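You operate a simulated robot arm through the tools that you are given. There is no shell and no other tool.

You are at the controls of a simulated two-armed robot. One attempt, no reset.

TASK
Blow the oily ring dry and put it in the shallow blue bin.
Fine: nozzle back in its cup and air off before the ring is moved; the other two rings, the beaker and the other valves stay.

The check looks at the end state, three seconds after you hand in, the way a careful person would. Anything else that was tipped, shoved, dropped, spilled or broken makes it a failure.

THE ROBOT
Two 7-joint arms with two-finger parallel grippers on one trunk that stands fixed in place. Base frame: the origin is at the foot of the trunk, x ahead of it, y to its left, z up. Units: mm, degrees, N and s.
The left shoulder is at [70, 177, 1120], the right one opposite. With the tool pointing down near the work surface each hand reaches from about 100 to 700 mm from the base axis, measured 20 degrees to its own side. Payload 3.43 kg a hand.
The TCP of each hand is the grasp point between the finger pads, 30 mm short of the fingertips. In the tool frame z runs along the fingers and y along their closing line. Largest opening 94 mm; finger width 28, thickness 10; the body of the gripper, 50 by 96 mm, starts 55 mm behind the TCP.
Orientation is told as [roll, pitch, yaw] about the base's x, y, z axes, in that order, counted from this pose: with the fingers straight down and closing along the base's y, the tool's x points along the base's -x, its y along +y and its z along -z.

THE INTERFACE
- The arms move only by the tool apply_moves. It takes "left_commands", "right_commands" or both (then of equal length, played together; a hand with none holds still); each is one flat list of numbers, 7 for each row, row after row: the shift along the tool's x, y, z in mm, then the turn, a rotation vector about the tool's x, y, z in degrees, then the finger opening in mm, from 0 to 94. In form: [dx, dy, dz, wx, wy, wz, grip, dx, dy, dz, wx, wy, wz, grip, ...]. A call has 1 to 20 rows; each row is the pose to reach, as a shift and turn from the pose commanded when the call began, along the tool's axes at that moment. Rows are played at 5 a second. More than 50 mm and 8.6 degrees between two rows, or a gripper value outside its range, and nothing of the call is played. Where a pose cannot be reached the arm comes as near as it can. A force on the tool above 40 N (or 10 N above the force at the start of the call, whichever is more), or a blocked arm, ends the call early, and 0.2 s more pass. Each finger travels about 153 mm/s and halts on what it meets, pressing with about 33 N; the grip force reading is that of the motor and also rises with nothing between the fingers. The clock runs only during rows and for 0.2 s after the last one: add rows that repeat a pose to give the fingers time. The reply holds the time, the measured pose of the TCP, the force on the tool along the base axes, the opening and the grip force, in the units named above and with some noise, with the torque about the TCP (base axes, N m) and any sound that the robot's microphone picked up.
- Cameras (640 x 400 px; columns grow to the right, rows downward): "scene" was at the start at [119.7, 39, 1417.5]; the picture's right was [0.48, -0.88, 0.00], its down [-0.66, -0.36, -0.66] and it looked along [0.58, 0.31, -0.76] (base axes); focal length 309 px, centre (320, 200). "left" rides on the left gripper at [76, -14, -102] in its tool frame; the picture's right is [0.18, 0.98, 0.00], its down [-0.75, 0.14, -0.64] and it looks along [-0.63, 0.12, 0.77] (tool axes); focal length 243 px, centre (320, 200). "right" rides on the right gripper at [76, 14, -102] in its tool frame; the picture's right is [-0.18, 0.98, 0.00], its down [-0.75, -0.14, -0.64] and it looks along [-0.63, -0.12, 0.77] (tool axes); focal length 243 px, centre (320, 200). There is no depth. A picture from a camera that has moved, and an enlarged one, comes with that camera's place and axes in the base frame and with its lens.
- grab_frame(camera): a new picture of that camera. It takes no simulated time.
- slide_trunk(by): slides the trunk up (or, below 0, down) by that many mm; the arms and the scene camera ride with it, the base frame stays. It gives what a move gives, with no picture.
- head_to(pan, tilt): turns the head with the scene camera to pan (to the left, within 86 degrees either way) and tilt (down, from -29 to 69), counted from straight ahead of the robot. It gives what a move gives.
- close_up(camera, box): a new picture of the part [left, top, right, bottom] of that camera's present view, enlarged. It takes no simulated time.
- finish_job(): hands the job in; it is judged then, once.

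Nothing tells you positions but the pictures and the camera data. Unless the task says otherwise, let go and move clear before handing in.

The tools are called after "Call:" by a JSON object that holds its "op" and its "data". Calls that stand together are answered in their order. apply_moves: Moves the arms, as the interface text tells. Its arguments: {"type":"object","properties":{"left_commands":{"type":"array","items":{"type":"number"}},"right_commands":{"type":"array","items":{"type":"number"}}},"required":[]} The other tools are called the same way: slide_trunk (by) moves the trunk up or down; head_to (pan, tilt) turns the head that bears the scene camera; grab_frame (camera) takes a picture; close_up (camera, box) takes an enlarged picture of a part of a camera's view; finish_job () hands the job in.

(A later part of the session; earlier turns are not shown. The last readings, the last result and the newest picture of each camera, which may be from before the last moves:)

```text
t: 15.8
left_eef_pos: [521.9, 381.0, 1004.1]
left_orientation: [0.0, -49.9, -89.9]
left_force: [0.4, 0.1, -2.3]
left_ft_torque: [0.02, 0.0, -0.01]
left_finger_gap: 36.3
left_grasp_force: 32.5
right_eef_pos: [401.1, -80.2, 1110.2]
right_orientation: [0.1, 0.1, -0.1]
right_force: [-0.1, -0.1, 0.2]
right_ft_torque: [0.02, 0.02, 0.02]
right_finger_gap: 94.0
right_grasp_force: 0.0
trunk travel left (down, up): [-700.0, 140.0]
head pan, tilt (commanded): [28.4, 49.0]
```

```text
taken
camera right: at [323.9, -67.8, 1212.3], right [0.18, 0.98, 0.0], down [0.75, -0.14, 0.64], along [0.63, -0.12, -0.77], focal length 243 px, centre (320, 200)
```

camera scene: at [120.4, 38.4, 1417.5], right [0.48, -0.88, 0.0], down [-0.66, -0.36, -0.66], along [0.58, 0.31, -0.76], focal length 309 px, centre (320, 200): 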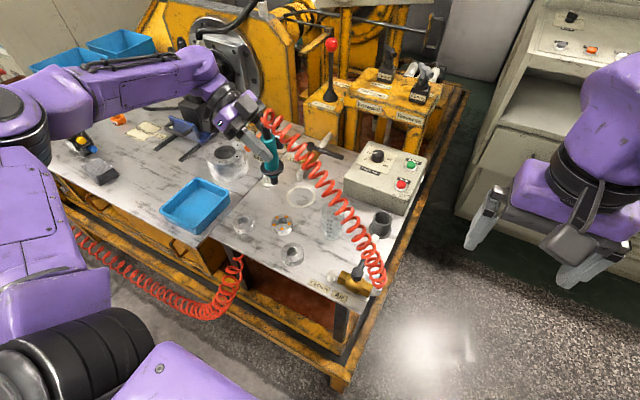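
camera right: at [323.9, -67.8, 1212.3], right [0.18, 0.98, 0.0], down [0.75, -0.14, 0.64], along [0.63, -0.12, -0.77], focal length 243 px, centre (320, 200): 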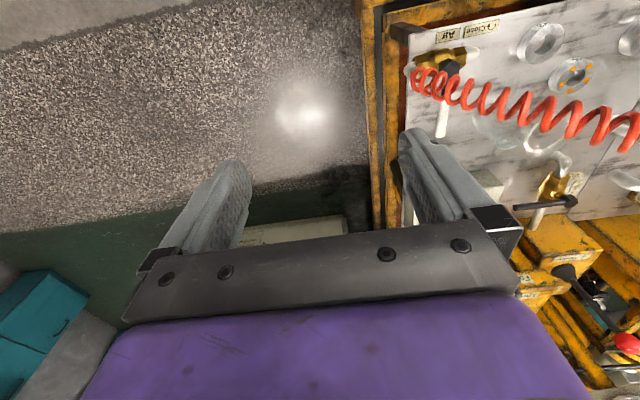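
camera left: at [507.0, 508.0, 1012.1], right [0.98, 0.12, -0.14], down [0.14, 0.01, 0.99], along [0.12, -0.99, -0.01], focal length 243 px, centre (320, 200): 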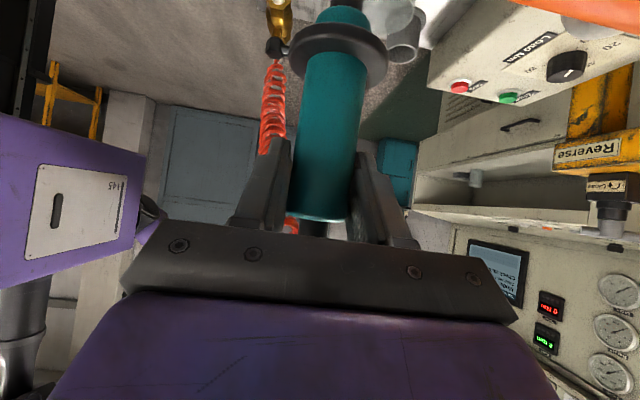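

Call:
{"op": "close_up", "data": {"camera": "scene", "box": [220, 90, 420, 300]}}

Call:
{"op": "close_up", "data": {"camera": "scene", "box": [230, 90, 320, 200]}}

Call:
{"op": "close_up", "data": {"camera": "right", "box": [380, 20, 640, 190]}}

```text
1.90 times, centred on (320, 195) of scene
camera zoom: at [120.4, 38.4, 1417.5], right [0.48, -0.88, 0.0], down [-0.66, -0.36, -0.66], along [0.58, 0.31, -0.76], focal length 588 px, centre (320, 210)
```

zoom: 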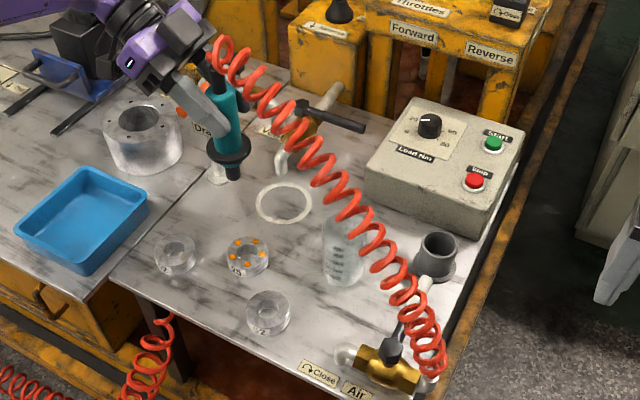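

```text
3.64 times, centred on (275, 145) of scene
camera zoom: at [120.4, 38.4, 1417.5], right [0.48, -0.88, 0.0], down [-0.66, -0.36, -0.66], along [0.58, 0.31, -0.76], focal length 1123 px, centre (484, 400)
```

zoom: 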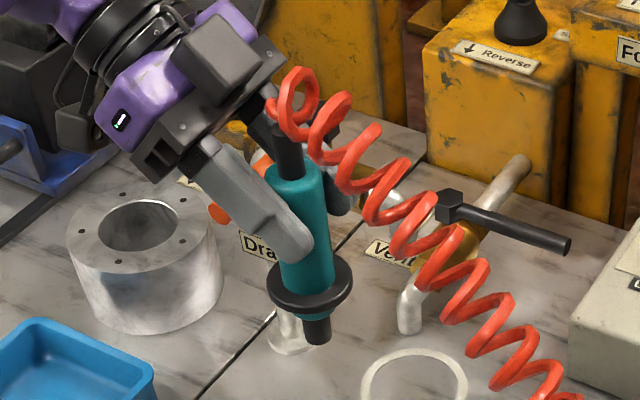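

```text
2.35 times, centred on (510, 105) of right
camera zoom: at [323.9, -67.8, 1212.3], right [0.18, 0.98, 0.0], down [0.75, -0.14, 0.64], along [0.63, -0.12, -0.77], focal length 571 px, centre (-127, 424)
```

zoom: 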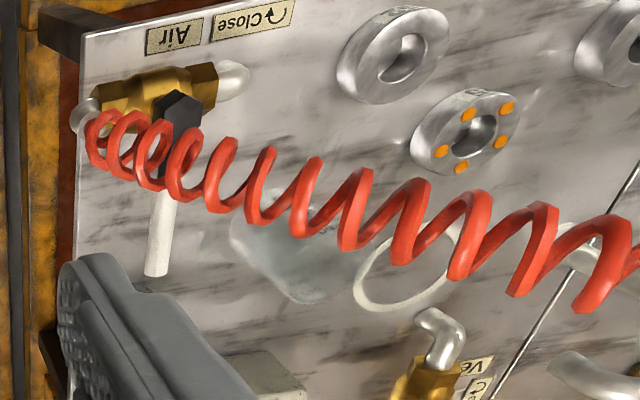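

The nozzle is over the ring at a safe height with its tip about 122 mm below my grip point, and the hose arcs high over the valve. I'll check how upright the nozzle is before lowering.

Call:
{"op": "close_up", "data": {"camera": "left", "box": [240, 0, 440, 240]}}

Call:
{"op": "close_up", "data": {"camera": "scene", "box": [245, 110, 305, 180]}}

```text
1.67 times, centred on (340, 120) of left
camera zoom: at [507.0, 508.0, 1012.1], right [0.98, 0.12, -0.14], down [0.14, 0.01, 0.99], along [0.12, -0.99, -0.01], focal length 404 px, centre (287, 333)
```

zoom: 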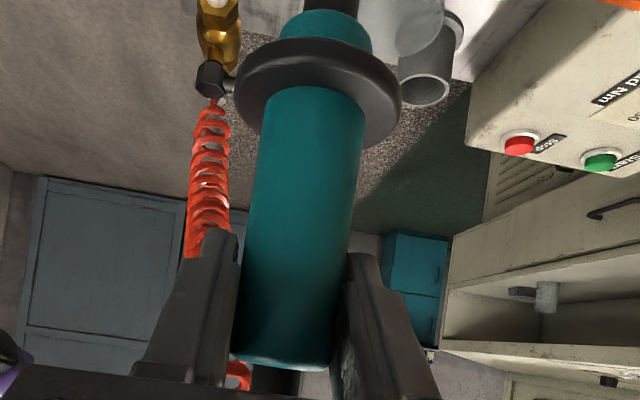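

```text
5.71 times, centred on (275, 145) of scene
camera zoom: at [120.4, 38.4, 1417.5], right [0.48, -0.88, 0.0], down [-0.66, -0.36, -0.66], along [0.58, 0.31, -0.76], focal length 1764 px, centre (577, 514)
```

zoom: 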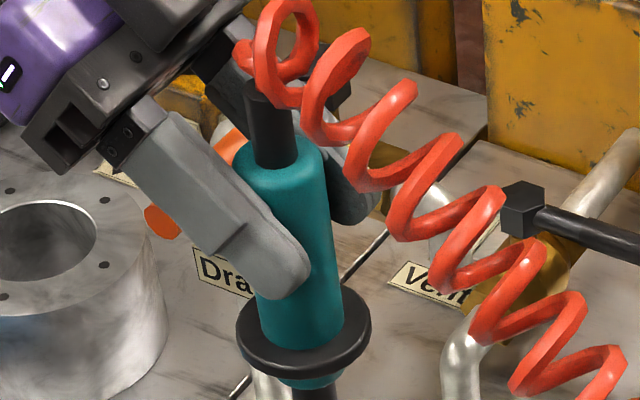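

The nozzle is within about a degree of vertical. I'll lower it until the tip is about 45 mm above the ring.

Call:
{"op": "apply_moves", "data": {"left_commands": [16.9, 0, 14.1, 0, 0, 0, 5, 33.7, 0, 28.3, 0, 0, 0, 5, 50.6, 0, 42.4, 0, 0, 0, 5, 67.4, 0, 56.6, 0, 0, 0, 5, 84.3, 0, 70.7, 0, 0, 0, 5, 84.3, 0, 70.7, 0, 0, 0, 5]}}

Call:
{"op": "grab_frame", "data": {"camera": "scene"}}

Call:
{"op": "close_up", "data": {"camera": "scene", "box": [240, 150, 340, 250]}}

Call:
{"op": "close_up", "data": {"camera": "right", "box": [380, 20, 640, 190]}}

```text
t: 16.9
left_eef_pos: [524.6, 374.6, 920.0]
left_orientation: [2.1, -50.2, -91.9]
left_force: [-12.3, -19.2, 17.7]
left_ft_torque: [2.16, -0.57, 0.62]
left_finger_gap: 36.2
left_grasp_force: 33.2
right_eef_pos: [397.6, -83.5, 1111.0]
right_orientation: [0.2, -0.1, 0.0]
right_force: [0.7, 0.5, -0.2]
right_ft_torque: [-0.05, 0.01, -0.01]
right_finger_gap: 94.1
right_grasp_force: 0.1
trunk travel left (down, up): [-700.0, 140.0]
head pan, tilt (commanded): [28.4, 49.0]
stopped in row 5 (left hand): the force on the tool passed its limit at 48 N (the readings are from after the stop); the commanded pose is now the measured one
```

```text
taken
camera scene: at [116.5, 35.0, 1418.0], right [0.48, -0.88, 0.0], down [-0.66, -0.36, -0.66], along [0.58, 0.31, -0.75], focal length 309 px, centre (320, 200)
```

scene: 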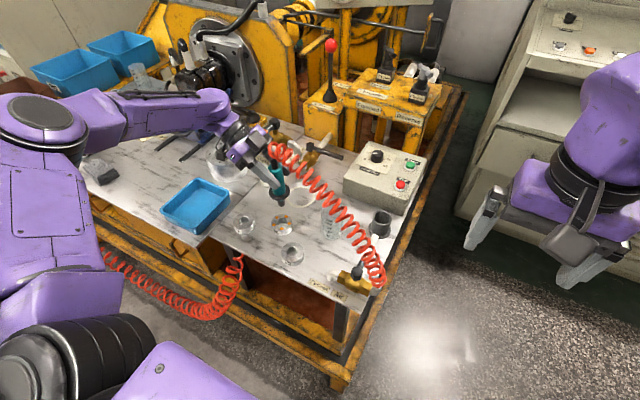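

```text
4.00 times, centred on (290, 200) of scene
camera zoom: at [116.5, 35.0, 1418.0], right [0.48, -0.88, 0.0], down [-0.66, -0.36, -0.66], along [0.58, 0.31, -0.75], focal length 1235 px, centre (440, 200)
```

zoom: 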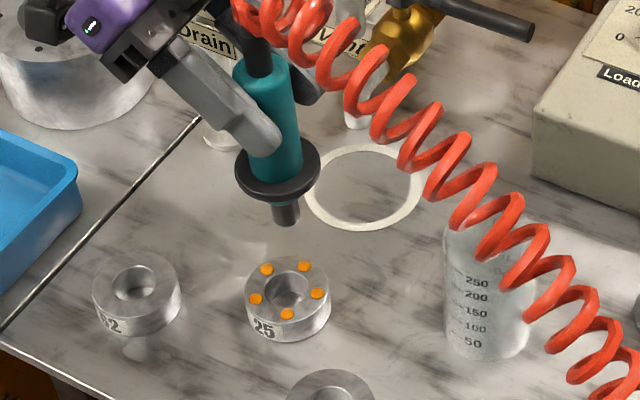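

```text
2.35 times, centred on (510, 105) of right
camera zoom: at [320.5, -70.8, 1213.1], right [0.18, 0.98, 0.0], down [0.75, -0.14, 0.64], along [0.63, -0.12, -0.77], focal length 571 px, centre (-127, 424)
```

zoom: 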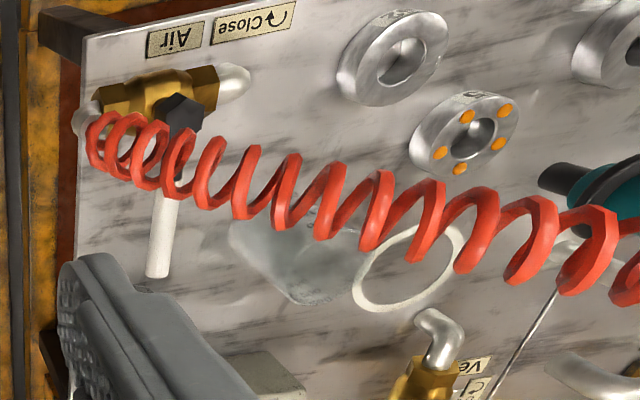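

The downward move stopped on a contact: something pushed on the left hand, likely near the Drain valve's orange handle behind the gripper. I'll look closely before moving again.

Call:
{"op": "close_up", "data": {"camera": "scene", "box": [200, 100, 340, 200]}}

Call:
{"op": "grab_frame", "data": {"camera": "left"}}

Call:
{"op": "grab_frame", "data": {"camera": "right"}}

```text
4.00 times, centred on (270, 150) of scene
camera zoom: at [116.5, 35.0, 1418.0], right [0.48, -0.88, 0.0], down [-0.66, -0.36, -0.66], along [0.58, 0.31, -0.75], focal length 1235 px, centre (520, 400)
```

zoom: 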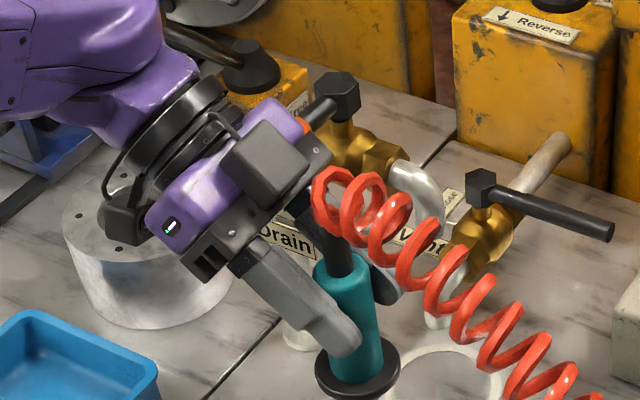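

```text
taken
camera left: at [510.8, 501.7, 927.2], right [0.99, 0.11, -0.12], down [0.12, 0.01, 0.99], along [0.11, -0.99, 0.0], focal length 243 px, centre (320, 200)
```

left: 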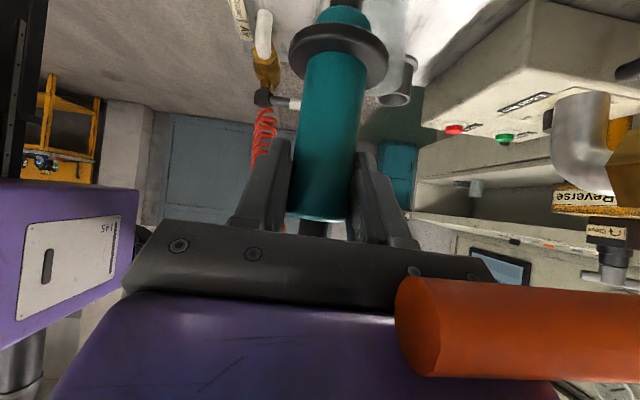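

```text
taken
camera right: at [320.5, -70.8, 1213.1], right [0.18, 0.98, 0.0], down [0.75, -0.14, 0.64], along [0.63, -0.12, -0.77], focal length 243 px, centre (320, 200)
```

right: 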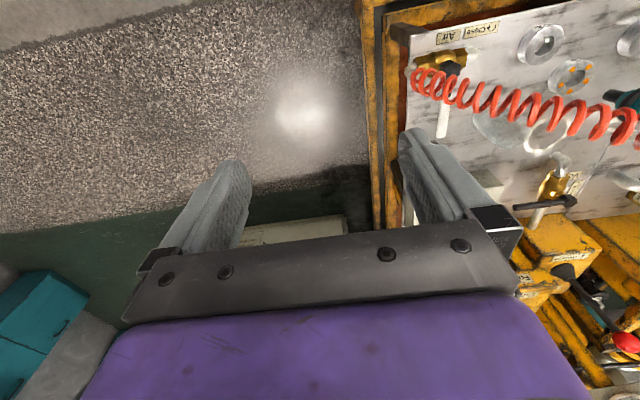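

The gripper's underside is resting on the tip of the orange Drain handle at about (557, 473, 935), which I had not allowed for. I'll back off straight away from it along the contact normal and then check that the handle hasn't moved.

Call:
{"op": "apply_moves", "data": {"left_commands": [-10, 0, 0, 0, 0, 0, 5, -25, 0, 0, 0, 0, 0, 5, -45, 0, 0, 0, 0, 0, 5, -65, 0, 0, 0, 0, 0, 5, -65, 0, 0, 0, 0, 0, 5]}}

Call:
{"op": "grab_frame", "data": {"camera": "left"}}

Call:
{"op": "close_up", "data": {"camera": "scene", "box": [200, 80, 360, 200]}}

```text
t: 18.1
left_eef_pos: [523.3, 338.0, 964.1]
left_orientation: [1.5, -50.2, -91.2]
left_force: [-0.4, -0.3, -1.5]
left_ft_torque: [0.03, -0.01, 0.0]
left_finger_gap: 36.7
left_grasp_force: 33.0
right_eef_pos: [400.2, -80.0, 1109.8]
right_orientation: [0.0, 0.0, 0.0]
right_force: [0.1, 0.3, 0.2]
right_ft_torque: [-0.03, 0.01, 0.01]
right_finger_gap: 93.7
right_grasp_force: 0.1
trunk travel left (down, up): [-700.0, 140.0]
head pan, tilt (commanded): [28.4, 49.0]
```

```text
taken
camera left: at [509.5, 465.2, 972.1], right [0.99, 0.12, -0.13], down [0.12, 0.01, 0.99], along [0.12, -0.99, 0.0], focal length 243 px, centre (320, 200)
```

left: 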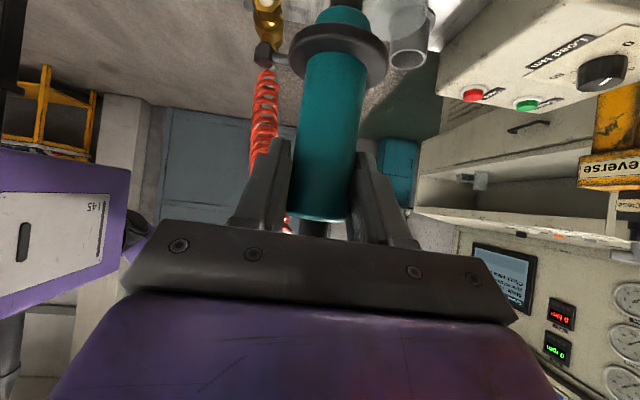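

```text
3.33 times, centred on (280, 140) of scene
camera zoom: at [119.9, 39.0, 1417.5], right [0.48, -0.88, 0.0], down [-0.66, -0.36, -0.66], along [0.58, 0.31, -0.76], focal length 1029 px, centre (453, 400)
```

zoom: 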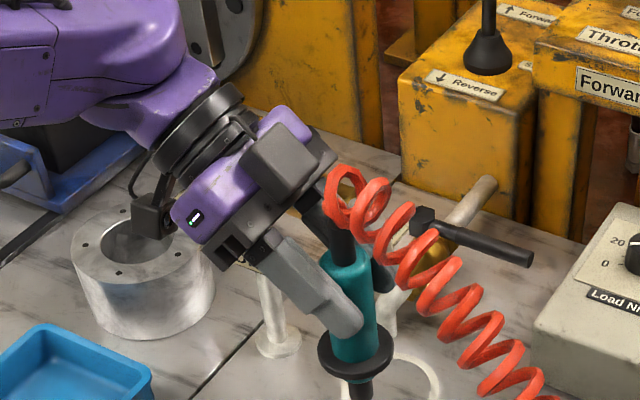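

The force is back to normal and the trunk relaxed. I'll raise the hand and swing it 45° about the nozzle axis toward the robot side, so the gripper is well away from the orange handle, then check the handle.

Call:
{"op": "apply_moves", "data": {"left_commands": [-0.3, 0, -10, -4.25, 0.07, -3.7, 5, -0.5, 0, -20, -8.5, 0.15, -7.4, 5, -0.7, 0.1, -30, -12.7, 0.22, -11.1, 5, -0.9, 0.1, -38, -17, 0.3, -14.8, 5, -1.1, 0.2, -45, -21.2, 0.37, -18.5, 5, -1.2, 0.2, -50, -25.5, 0.44, -22.2, 5, -1.3, 0.3, -53, -29.7, 0.52, -25.9, 5, -1.4, 0.3, -54.5, -33.97, 0.59, -29.6, 5, -1.4, 0.3, -54.5, -33.97, 0.59, -29.6, 5]}}

Call:
{"op": "grab_frame", "data": {"camera": "left"}}

Call:
{"op": "grab_frame", "data": {"camera": "scene"}}

Call:
{"op": "close_up", "data": {"camera": "scene", "box": [200, 80, 360, 200]}}

```text
t: 20.1
left_eef_pos: [524.7, 379.9, 1001.4]
left_orientation: [0.1, -50.1, -44.8]
left_force: [-0.5, -0.5, -1.7]
left_ft_torque: [-0.03, 0.01, -0.01]
left_finger_gap: 36.2
left_grasp_force: 32.9
right_eef_pos: [401.1, -80.1, 1110.6]
right_orientation: [0.0, 0.0, 0.1]
right_force: [0.2, 0.4, 0.4]
right_ft_torque: [-0.01, 0.02, 0.02]
right_finger_gap: 93.8
right_grasp_force: 0.0
trunk travel left (down, up): [-700.0, 140.0]
head pan, tilt (commanded): [28.4, 49.0]
```

```text
taken
camera left: at [424.6, 460.1, 1009.1], right [0.61, 0.78, -0.14], down [0.09, 0.11, 0.99], along [0.79, -0.62, -0.01], focal length 243 px, centre (320, 200)
```

left: 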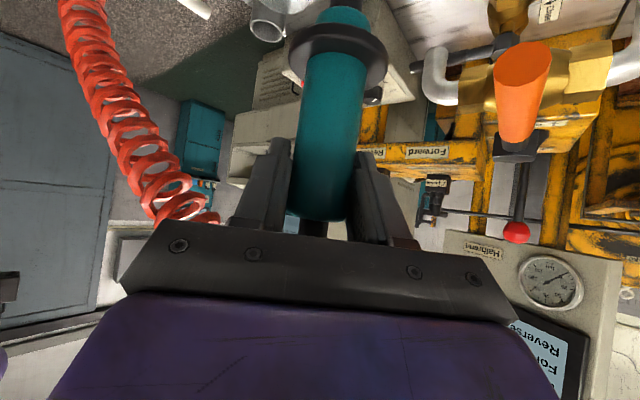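

```text
taken
camera scene: at [119.9, 40.5, 1417.5], right [0.48, -0.88, 0.0], down [-0.66, -0.36, -0.65], along [0.58, 0.31, -0.76], focal length 309 px, centre (320, 200)
```

scene: 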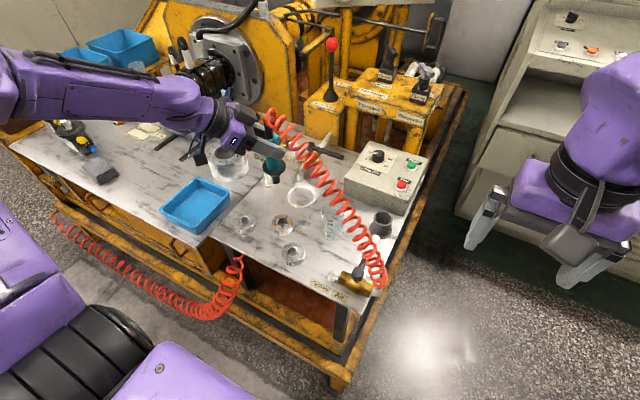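

```text
3.33 times, centred on (280, 140) of scene
camera zoom: at [119.9, 40.5, 1417.5], right [0.48, -0.88, 0.0], down [-0.66, -0.36, -0.65], along [0.58, 0.31, -0.76], focal length 1029 px, centre (453, 400)
```

zoom: 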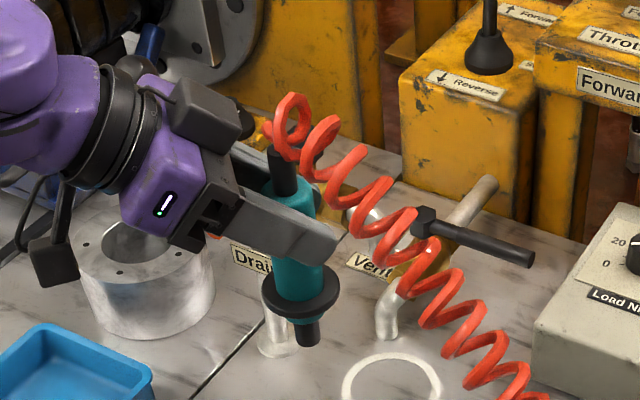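

Seen from this side, the orange handle still lies straight along x, as at the start. I'll swing the hand another 25° away from it for clearance and then lower the nozzle again in small steps.

Call:
{"op": "apply_moves", "data": {"left_commands": [0, 0, 0, -4.8, 0, -4.0, 5, 0, 0, 0, -9.6, 0, -8.05, 5, 0, 0, 0, -14.4, 0, -12.1, 5, 0, 0, 0, -19.15, 0, -16.1, 5, 13, 0, 11, -19.15, 0, -16.1, 5, 26, 0, 22, -19.15, 0, -16.1, 5, 40, 0, 33.5, -19.15, 0, -16.1, 5, 54, 0, 45, -19.15, 0, -16.1, 5, 68, 0, 57, -19.15, 0, -16.1, 5, 81, 0, 68, -19.15, 0, -16.1, 5, 81, 0, 68, -19.15, 0, -16.1, 5]}}

Call:
{"op": "grab_frame", "data": {"camera": "left"}}

Call:
{"op": "grab_frame", "data": {"camera": "scene"}}

Call:
{"op": "close_up", "data": {"camera": "scene", "box": [240, 150, 340, 250]}}

Call:
{"op": "close_up", "data": {"camera": "right", "box": [380, 20, 640, 190]}}

```text
t: 22.5
left_eef_pos: [523.4, 376.9, 895.3]
left_orientation: [0.1, -50.0, -19.9]
left_force: [0.2, 0.3, -1.4]
left_ft_torque: [-0.02, 0.02, 0.01]
left_finger_gap: 36.5
left_grasp_force: 32.7
right_eef_pos: [399.5, -79.1, 1111.2]
right_orientation: [0.0, 0.0, 0.0]
right_force: [0.2, 0.2, -0.8]
right_ft_torque: [-0.05, -0.01, -0.01]
right_finger_gap: 94.0
right_grasp_force: 0.0
trunk travel left (down, up): [-700.0, 140.0]
head pan, tilt (commanded): [28.4, 49.0]
```

```text
taken
camera left: at [398.8, 408.1, 902.5], right [0.22, 0.96, -0.14], down [0.04, 0.14, 0.99], along [0.97, -0.23, -0.01], focal length 243 px, centre (320, 200)
```

left: 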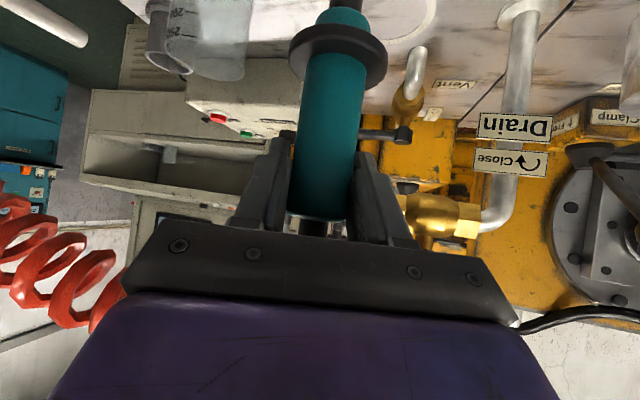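

```text
taken
camera scene: at [119.7, 38.9, 1417.5], right [0.48, -0.88, 0.0], down [-0.66, -0.36, -0.66], along [0.58, 0.31, -0.76], focal length 309 px, centre (320, 200)
```

scene: 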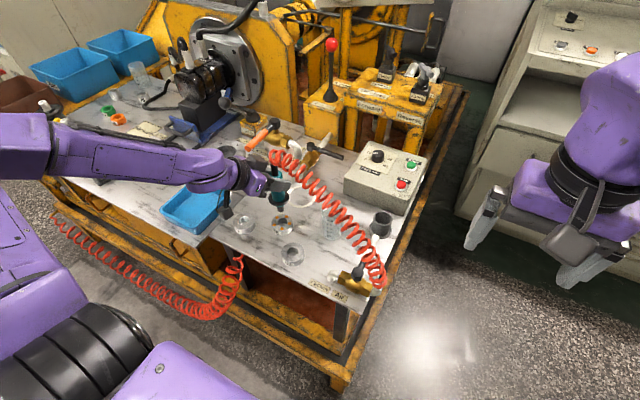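

```text
4.00 times, centred on (290, 200) of scene
camera zoom: at [119.7, 38.9, 1417.5], right [0.48, -0.88, 0.0], down [-0.66, -0.36, -0.66], along [0.58, 0.31, -0.76], focal length 1235 px, centre (440, 200)
```

zoom: 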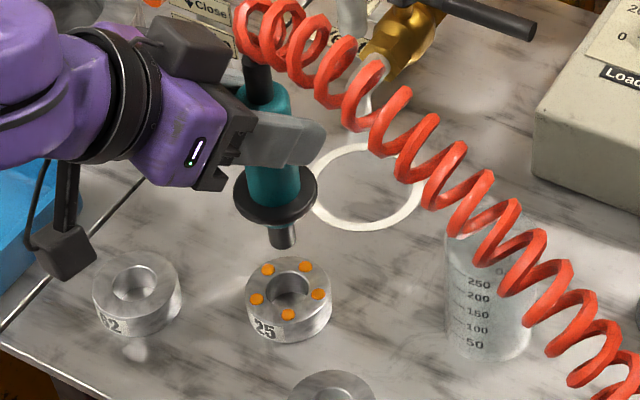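

```text
2.35 times, centred on (510, 105) of right
camera zoom: at [323.3, -67.4, 1212.5], right [0.18, 0.98, 0.0], down [0.75, -0.14, 0.64], along [0.63, -0.12, -0.77], focal length 571 px, centre (-127, 424)
```

zoom: 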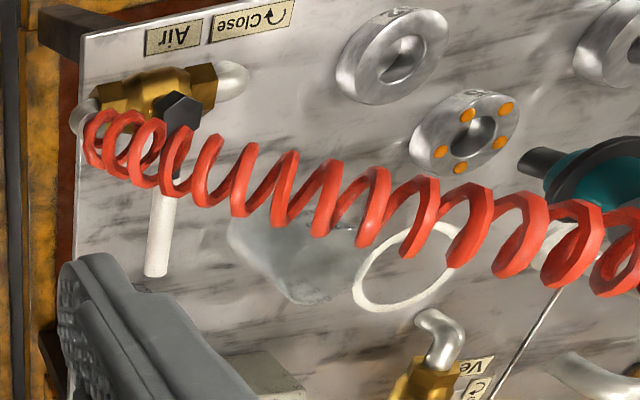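

The hand clears everything now. I'll compare the Drain handle with the first picture using the same enlarged box.

Call:
{"op": "close_up", "data": {"camera": "scene", "box": [200, 90, 360, 210]}}

Call:
{"op": "close_up", "data": {"camera": "left", "box": [240, 0, 440, 240]}}

```text
3.33 times, centred on (280, 150) of scene
camera zoom: at [119.7, 38.9, 1417.5], right [0.48, -0.88, 0.0], down [-0.66, -0.36, -0.66], along [0.58, 0.31, -0.76], focal length 1029 px, centre (453, 367)
```

zoom: 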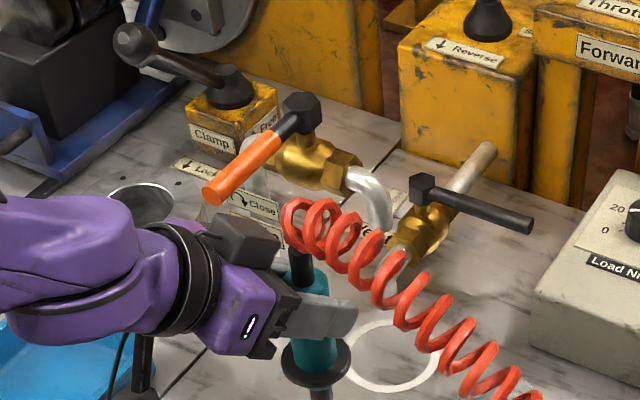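

```text
1.67 times, centred on (340, 120) of left
camera zoom: at [398.8, 408.1, 902.5], right [0.22, 0.96, -0.14], down [0.04, 0.14, 0.99], along [0.97, -0.23, -0.01], focal length 404 px, centre (287, 333)
```

zoom: 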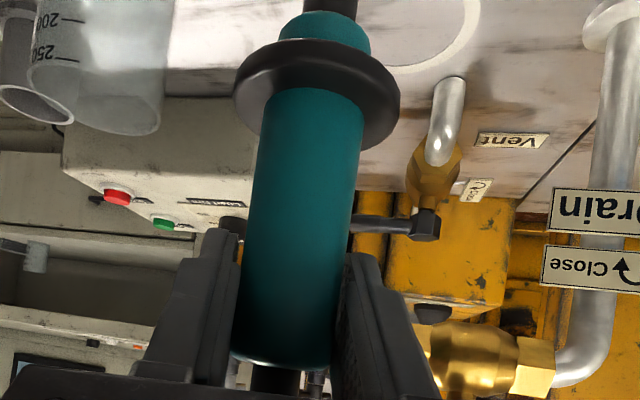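

The Drain valve looks the same as at the start. The nozzle tip is about 45 mm above the ring, whose five spots centre on about (525, 379). Next I'll bring the right hand above the end of the white Air handle, with a gap around it.

Call:
{"op": "apply_moves", "data": {"right_commands": [-20, 28, 10, 0, 0, 0, 60, -40, 56, 20, 0, 0, 0, 60, -60, 84, 30, 0, 0, 0, 60, -80, 112, 40, 0, 0, 0, 60, -100, 140, 50, 0, 0, 0, 60, -120, 170, 60, 0, 0, 0, 60, -146, 201, 75, 0, 0, 0, 60, -146, 201, 110, 0, 0, 0, 60, -146, 201, 145, 0, 0, 0, 60, -146, 201, 181, 0, 0, 0, 60, -146, 201, 181, 0, 0, 0, 60]}}

Call:
{"op": "grab_frame", "data": {"camera": "right"}}

Call:
{"op": "grab_frame", "data": {"camera": "scene"}}

```text
t: 24.9
left_eef_pos: [523.1, 377.3, 895.7]
left_orientation: [0.0, -49.9, -20.0]
left_force: [0.5, 0.5, -1.0]
left_ft_torque: [-0.01, -0.03, 0.05]
left_finger_gap: 36.3
left_grasp_force: 32.5
right_eef_pos: [544.7, 122.4, 930.9]
right_orientation: [0.1, 0.0, 0.0]
right_force: [-0.7, -0.1, -0.7]
right_ft_torque: [0.05, 0.01, -0.02]
right_finger_gap: 60.1
right_grasp_force: 0.0
trunk travel left (down, up): [-700.0, 140.0]
head pan, tilt (commanded): [28.4, 49.0]
```

```text
taken
camera right: at [468.3, 134.6, 1033.1], right [0.18, 0.98, 0.0], down [0.75, -0.14, 0.64], along [0.63, -0.12, -0.77], focal length 243 px, centre (320, 200)
```

right: 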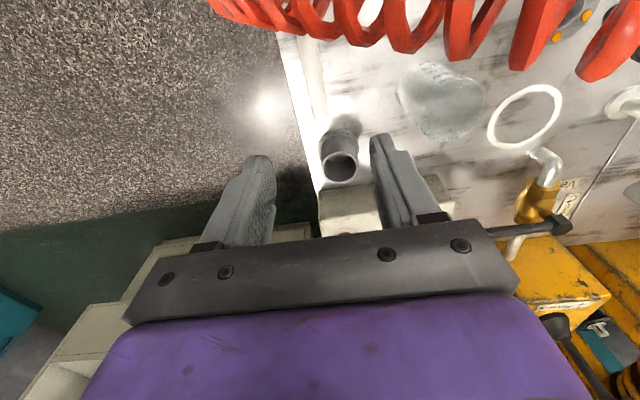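

```text
taken
camera scene: at [119.4, 38.4, 1417.6], right [0.48, -0.88, 0.0], down [-0.66, -0.36, -0.66], along [0.58, 0.31, -0.76], focal length 309 px, centre (320, 200)
```

scene: 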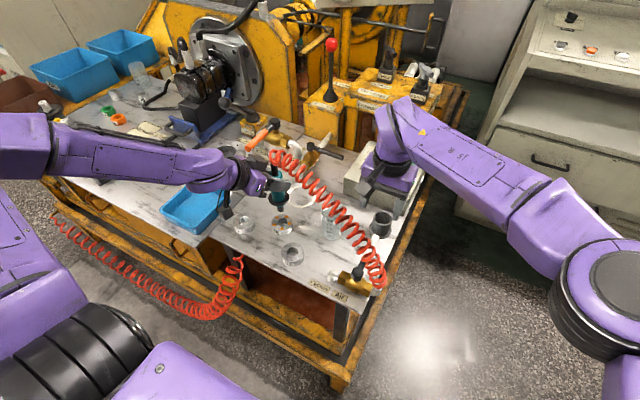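

Call:
{"op": "close_up", "data": {"camera": "right", "box": [220, 0, 440, 200]}}

Call:
{"op": "close_up", "data": {"camera": "scene", "box": [310, 150, 450, 310]}}

Call:
{"op": "grab_frame", "data": {"camera": "left"}}

```text
2.00 times, centred on (330, 100) of right
camera zoom: at [468.3, 134.6, 1033.1], right [0.18, 0.98, 0.0], down [0.75, -0.14, 0.64], along [0.63, -0.12, -0.77], focal length 485 px, centre (300, 400)
```

zoom: 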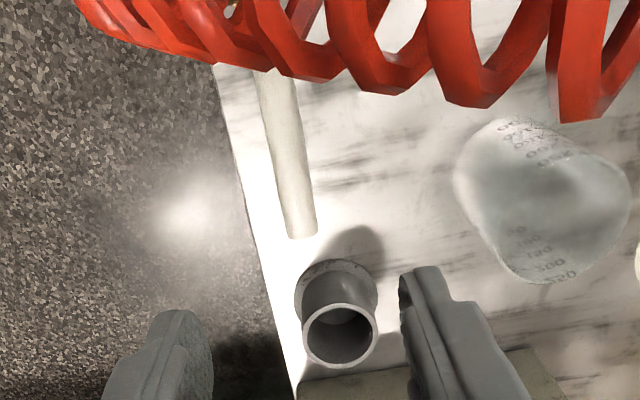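

```text
2.50 times, centred on (380, 230) of scene
camera zoom: at [119.4, 38.4, 1417.6], right [0.48, -0.88, 0.0], down [-0.66, -0.36, -0.66], along [0.58, 0.31, -0.76], focal length 772 px, centre (170, 125)
```

zoom: 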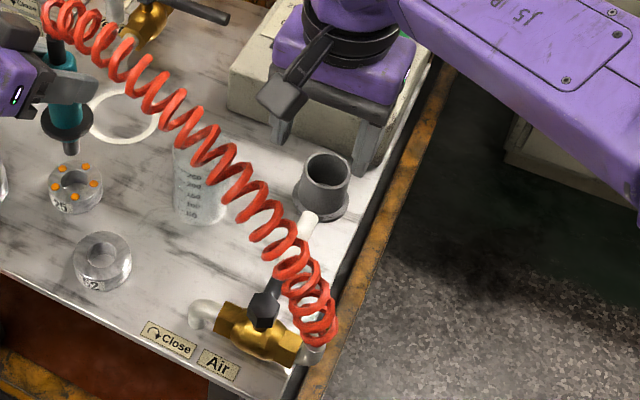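

```text
taken
camera left: at [398.6, 407.9, 903.0], right [0.22, 0.96, -0.14], down [0.04, 0.14, 0.99], along [0.97, -0.23, -0.01], focal length 243 px, centre (320, 200)
```

left: 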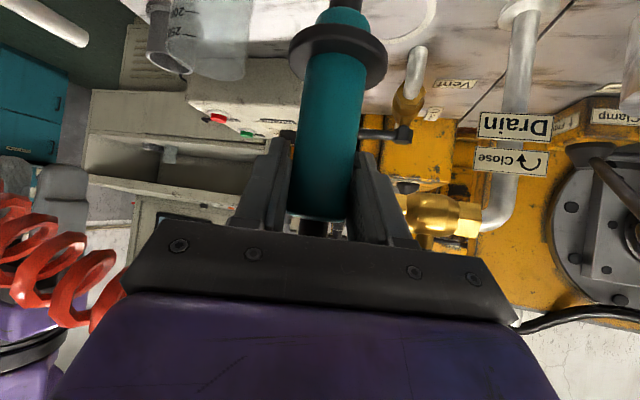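

From the right camera the Air handle runs at y ≈ 117.5 with its tip at x ≈ 563. I'll shift 5 mm and come down around the handle end, watching the force and the hose.

Call:
{"op": "apply_moves", "data": {"right_commands": [-1, -2.5, 15, 0, 0, 0, 60, -2, -5, 35, 0, 0, 0, 60, -2, -5, 55, 0, 0, 0, 60, -2, -5, 75, 0, 0, 0, 60, -2, -5, 75, 0, 0, 0, 60]}}

Call:
{"op": "grab_frame", "data": {"camera": "right"}}

Call:
{"op": "close_up", "data": {"camera": "scene", "box": [310, 150, 450, 310]}}

```text
t: 26.1
left_eef_pos: [522.7, 377.4, 896.2]
left_orientation: [0.0, -49.9, -19.9]
left_force: [-0.4, -0.9, -1.7]
left_ft_torque: [-0.03, 0.01, -0.01]
left_finger_gap: 36.3
left_grasp_force: 32.8
right_eef_pos: [548.6, 113.8, 855.2]
right_orientation: [0.0, 0.0, 0.0]
right_force: [0.5, -0.8, 0.1]
right_ft_torque: [-0.01, -0.02, 0.02]
right_finger_gap: 60.0
right_grasp_force: 0.2
trunk travel left (down, up): [-700.0, 140.0]
head pan, tilt (commanded): [28.4, 49.0]
```

```text
taken
camera right: at [471.4, 127.2, 956.5], right [0.18, 0.98, 0.0], down [0.75, -0.14, 0.64], along [0.63, -0.12, -0.77], focal length 243 px, centre (320, 200)
```

right: 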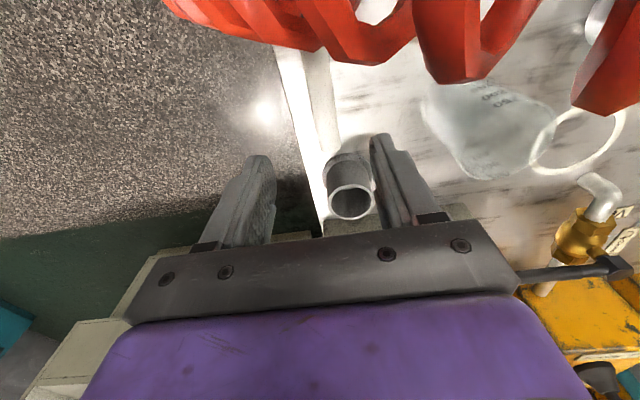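

```text
2.50 times, centred on (380, 230) of scene
camera zoom: at [119.7, 39.4, 1417.5], right [0.48, -0.88, 0.0], down [-0.66, -0.36, -0.66], along [0.58, 0.31, -0.76], focal length 772 px, centre (170, 125)
```

zoom: 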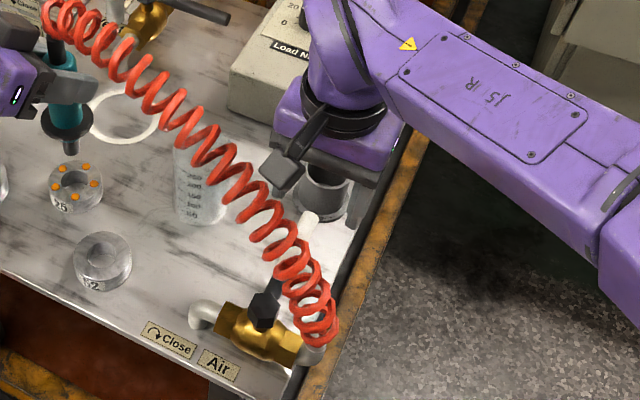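

Call:
{"op": "close_up", "data": {"camera": "right", "box": [240, 30, 420, 240]}}

```text
1.90 times, centred on (330, 135) of right
camera zoom: at [471.4, 127.2, 956.5], right [0.18, 0.98, 0.0], down [0.75, -0.14, 0.64], along [0.63, -0.12, -0.77], focal length 462 px, centre (301, 324)
```

zoom: 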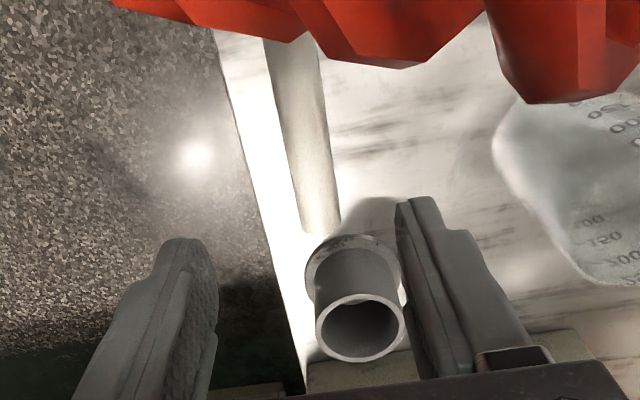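

Call:
{"op": "apply_moves", "data": {"right_commands": [0, 2, 10, 0, 0, 0, 60, 0, 4, 22, 0, 0, 0, 60, 0, 4, 36, 0, 0, 0, 60, 0, 4, 50, 0, 0, 0, 60, 0, 4, 62, 0, 0, 0, 60, 0, 4, 62, 0, 0, 0, 60]}}

Call:
{"op": "grab_frame", "data": {"camera": "right"}}

Call:
{"op": "close_up", "data": {"camera": "scene", "box": [310, 150, 450, 310]}}

Call:
{"op": "grab_frame", "data": {"camera": "left"}}

```text
t: 27.5
left_eef_pos: [524.0, 377.9, 894.8]
left_orientation: [0.0, -50.0, -19.9]
left_force: [0.1, -0.2, -1.8]
left_ft_torque: [0.01, -0.04, -0.02]
left_finger_gap: 36.3
left_grasp_force: 33.4
right_eef_pos: [546.7, 118.4, 792.0]
right_orientation: [0.0, 0.0, 0.0]
right_force: [0.4, 0.5, 0.2]
right_ft_torque: [0.04, 0.0, -0.05]
right_finger_gap: 59.9
right_grasp_force: 0.0
trunk travel left (down, up): [-700.0, 140.0]
head pan, tilt (commanded): [28.4, 49.0]
```

```text
taken
camera right: at [470.9, 131.8, 894.0], right [0.18, 0.98, 0.0], down [0.75, -0.14, 0.64], along [0.63, -0.12, -0.77], focal length 243 px, centre (320, 200)
```

right: 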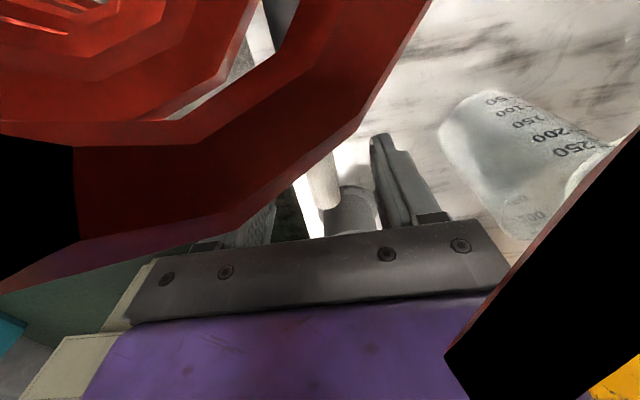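

```text
2.50 times, centred on (380, 230) of scene
camera zoom: at [119.9, 39.2, 1417.5], right [0.48, -0.88, 0.0], down [-0.66, -0.36, -0.66], along [0.58, 0.31, -0.76], focal length 772 px, centre (170, 125)
```

zoom: 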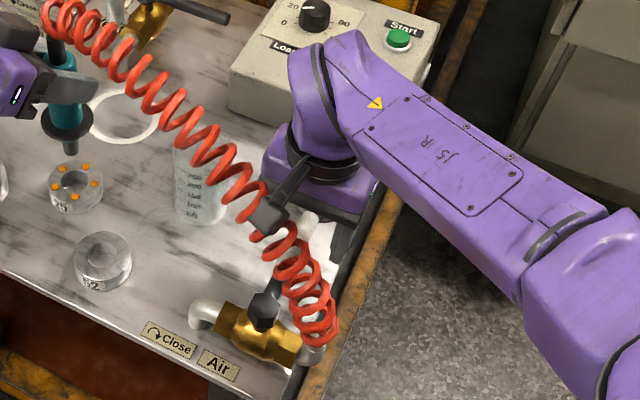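

```text
taken
camera left: at [398.9, 408.3, 902.6], right [0.22, 0.96, -0.14], down [0.04, 0.14, 0.99], along [0.97, -0.23, -0.01], focal length 243 px, centre (320, 200)
```

left: 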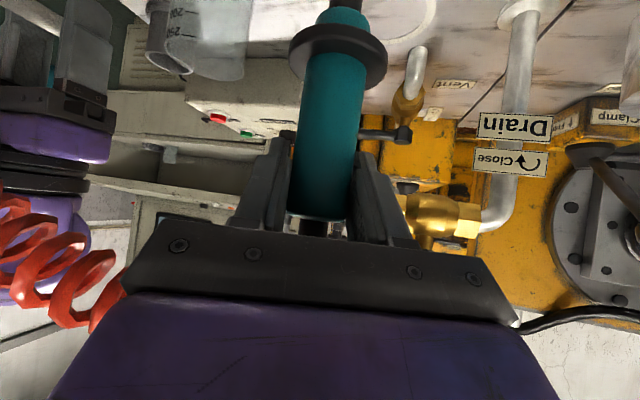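

The right camera now sits inside the drawn hose with no force and no bending, so the hose doesn't collide with anything. The handle is between the fingers, so I'll narrow the gap and turn the handle counter-clockwise to half-way first.

Call:
{"op": "apply_moves", "data": {"right_commands": [0, 0, 0, 0, 0, 0, 26, 0, 0, 0, 0, 0, 0, 26, 0.84, 12.8, 0, 0, 0, -7.5, 26, 3.34, 25.4, 0, 0, 0, -15, 26, 7.46, 37.5, 0, 0, 0, -22.5, 26, 13.1, 49, 0, 0, 0, -30, 26, 20.3, 59.7, 0, 0, 0, -37.5, 26, 28.7, 69.3, 0, 0, 0, -45, 26, 28.7, 69.3, 0, 0, 0, -45, 26]}}

Call:
{"op": "close_up", "data": {"camera": "scene", "box": [240, 150, 440, 310]}}

Call:
{"op": "grab_frame", "data": {"camera": "right"}}

```text
t: 29.5
left_eef_pos: [524.7, 375.7, 895.3]
left_orientation: [0.1, -49.8, -19.9]
left_force: [0.4, 0.3, -1.4]
left_ft_torque: [-0.03, 0.02, 0.0]
left_finger_gap: 36.5
left_grasp_force: 33.1
right_eef_pos: [455.0, 155.6, 789.5]
right_orientation: [-0.4, -0.9, 44.4]
right_force: [19.3, -9.4, 35.9]
right_ft_torque: [-0.42, -1.0, 0.74]
right_finger_gap: 37.3
right_grasp_force: 8.9
right hand out of reach, approached as far as the arm can: row 4, 5, 6, 7, 8, 9
trunk travel left (down, up): [-700.0, 140.0]
head pan, tilt (commanded): [28.4, 49.0]
```

```text
2.50 times, centred on (340, 230) of scene
camera zoom: at [123.3, 36.2, 1417.6], right [0.47, -0.88, 0.0], down [-0.67, -0.36, -0.65], along [0.58, 0.31, -0.76], focal length 772 px, centre (270, 125)
```

zoom: 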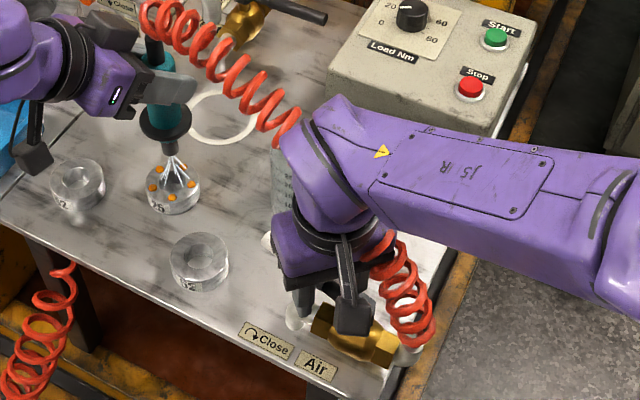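

```text
taken
camera right: at [388.9, 111.2, 889.1], right [-0.56, 0.83, 0.0], down [0.63, 0.42, 0.65], along [0.55, 0.36, -0.76], focal length 243 px, centre (320, 200)
```

right: 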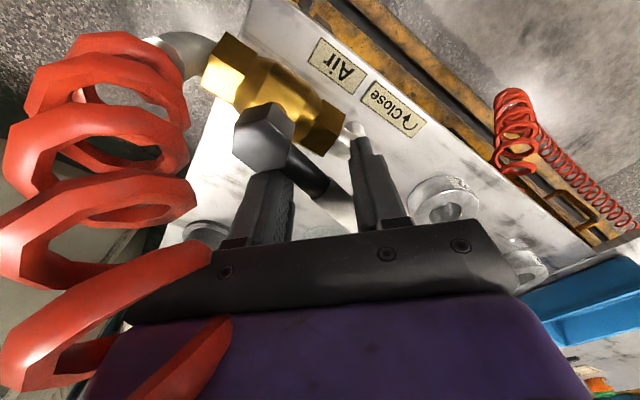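

The air is on: a jet shows at the nozzle, with the handle part-way round. The right hand ran out of reach and slid inward along the handle, so it is now pressing on something near the hub; I'll look closely before easing off.

Call:
{"op": "close_up", "data": {"camera": "right", "box": [180, 20, 460, 260]}}

Call:
{"op": "close_up", "data": {"camera": "scene", "box": [320, 220, 430, 310]}}

Call:
{"op": "close_up", "data": {"camera": "scene", "box": [255, 170, 335, 250]}}

```text
1.67 times, centred on (320, 140) of right
camera zoom: at [388.9, 111.2, 889.1], right [-0.56, 0.83, 0.0], down [0.63, 0.42, 0.65], along [0.55, 0.36, -0.76], focal length 404 px, centre (320, 300)
```

zoom: 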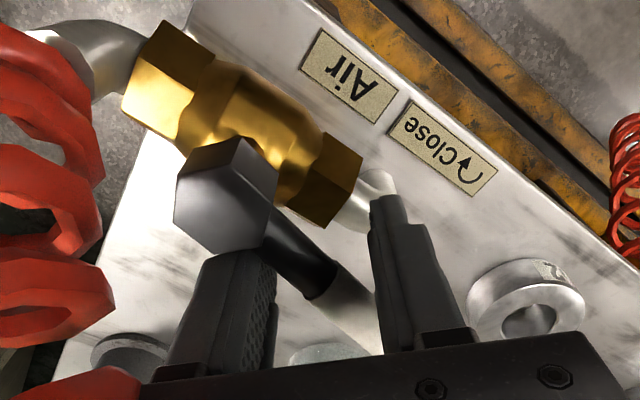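

```text
4.44 times, centred on (375, 265) of scene
camera zoom: at [123.3, 36.2, 1417.6], right [0.47, -0.88, 0.0], down [-0.67, -0.36, -0.65], along [0.58, 0.31, -0.76], focal length 1372 px, centre (76, -89)
```

zoom: 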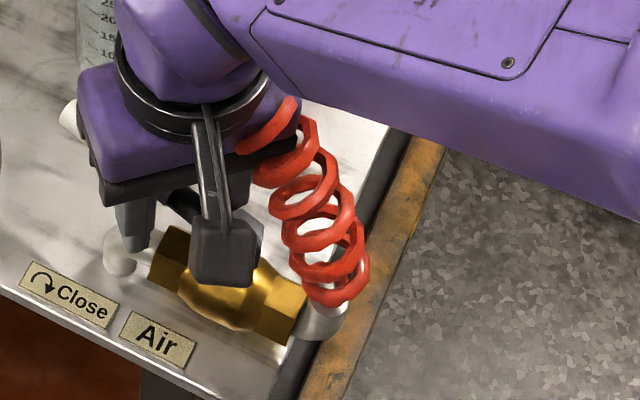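

```text
5.00 times, centred on (295, 210) of scene
camera zoom: at [123.3, 36.2, 1417.6], right [0.47, -0.88, 0.0], down [-0.67, -0.36, -0.65], along [0.58, 0.31, -0.76], focal length 1544 px, centre (445, 150)
```

zoom: 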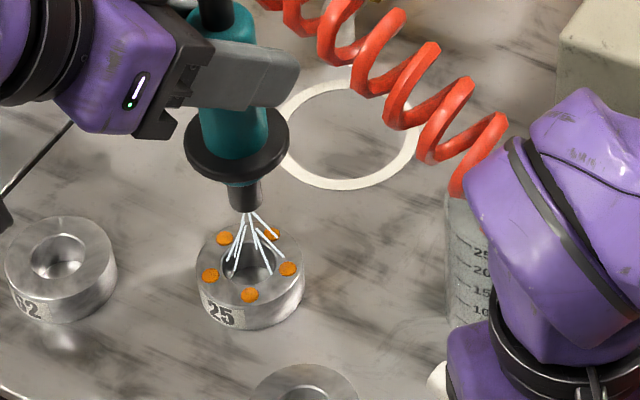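

The handle tip is now near (473, 230), so the Air valve is about 78° open and the jet is hitting the ring. I'll ease the right hand upward in small steps to take off the pressure.

Call:
{"op": "apply_moves", "data": {"right_commands": [0, 0, -6, 0, 0, 0, 37, 0, 0, -14, 0, 0, 0, 45, 0, 0, -24, 0, 0, 0, 50]}}

Call:
{"op": "grab_frame", "data": {"camera": "right"}}

Call:
{"op": "close_up", "data": {"camera": "scene", "box": [240, 150, 440, 310]}}

```text
t: 30.3
left_eef_pos: [521.8, 378.7, 894.3]
left_orientation: [0.0, -50.0, -19.9]
left_force: [0.1, -0.5, -1.8]
left_ft_torque: [-0.02, -0.01, -0.02]
left_finger_gap: 36.1
left_grasp_force: 32.6
right_eef_pos: [447.9, 159.3, 802.1]
right_orientation: [0.2, 0.0, 44.7]
right_force: [-1.0, 0.2, -0.7]
right_ft_torque: [0.0, 0.05, -0.01]
right_finger_gap: 50.1
right_grasp_force: 0.0
right hand out of reach, approached as far as the arm can: row 3
trunk travel left (down, up): [-700.0, 140.0]
head pan, tilt (commanded): [28.4, 49.0]
```

```text
taken
camera right: at [383.6, 115.3, 904.2], right [-0.56, 0.83, 0.0], down [0.64, 0.43, 0.64], along [0.53, 0.36, -0.77], focal length 243 px, centre (320, 200)
```

right: 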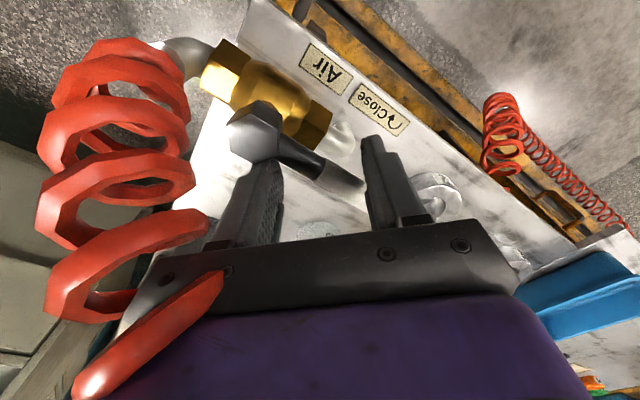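

```text
2.50 times, centred on (340, 230) of scene
camera zoom: at [120.2, 39.4, 1417.5], right [0.48, -0.88, 0.0], down [-0.66, -0.36, -0.65], along [0.58, 0.31, -0.76], focal length 772 px, centre (270, 125)
```

zoom: 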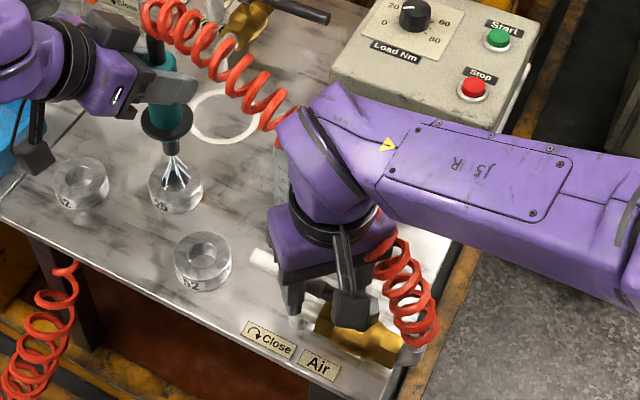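

Pressure is off, and the spots already look gone under the jet. I'll zoom in to confirm.

Call:
{"op": "close_up", "data": {"camera": "scene", "box": [265, 195, 315, 245]}}

Call:
{"op": "close_up", "data": {"camera": "scene", "box": [320, 220, 430, 310]}}

```text
8.00 times, centred on (290, 220) of scene
camera zoom: at [120.2, 39.4, 1417.5], right [0.48, -0.88, 0.0], down [-0.66, -0.36, -0.65], along [0.58, 0.31, -0.76], focal length 2470 px, centre (560, 40)
```

zoom: 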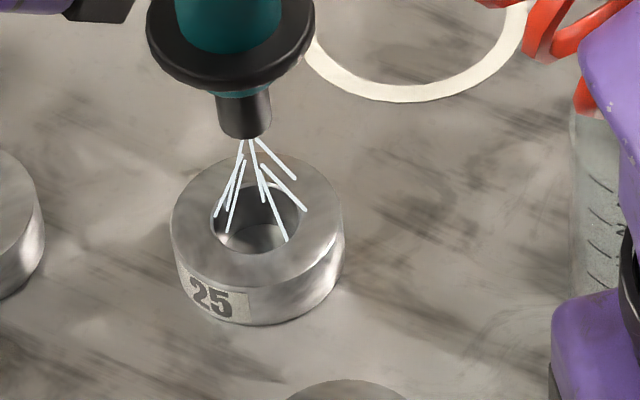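

```text
4.44 times, centred on (375, 265) of scene
camera zoom: at [120.2, 39.4, 1417.5], right [0.48, -0.88, 0.0], down [-0.66, -0.36, -0.65], along [0.58, 0.31, -0.76], focal length 1372 px, centre (76, -89)
```

zoom: 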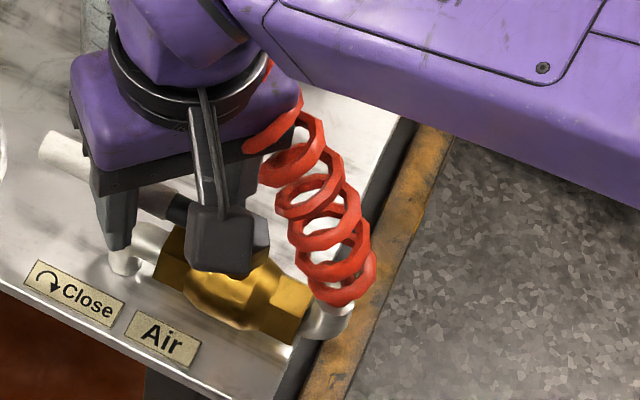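

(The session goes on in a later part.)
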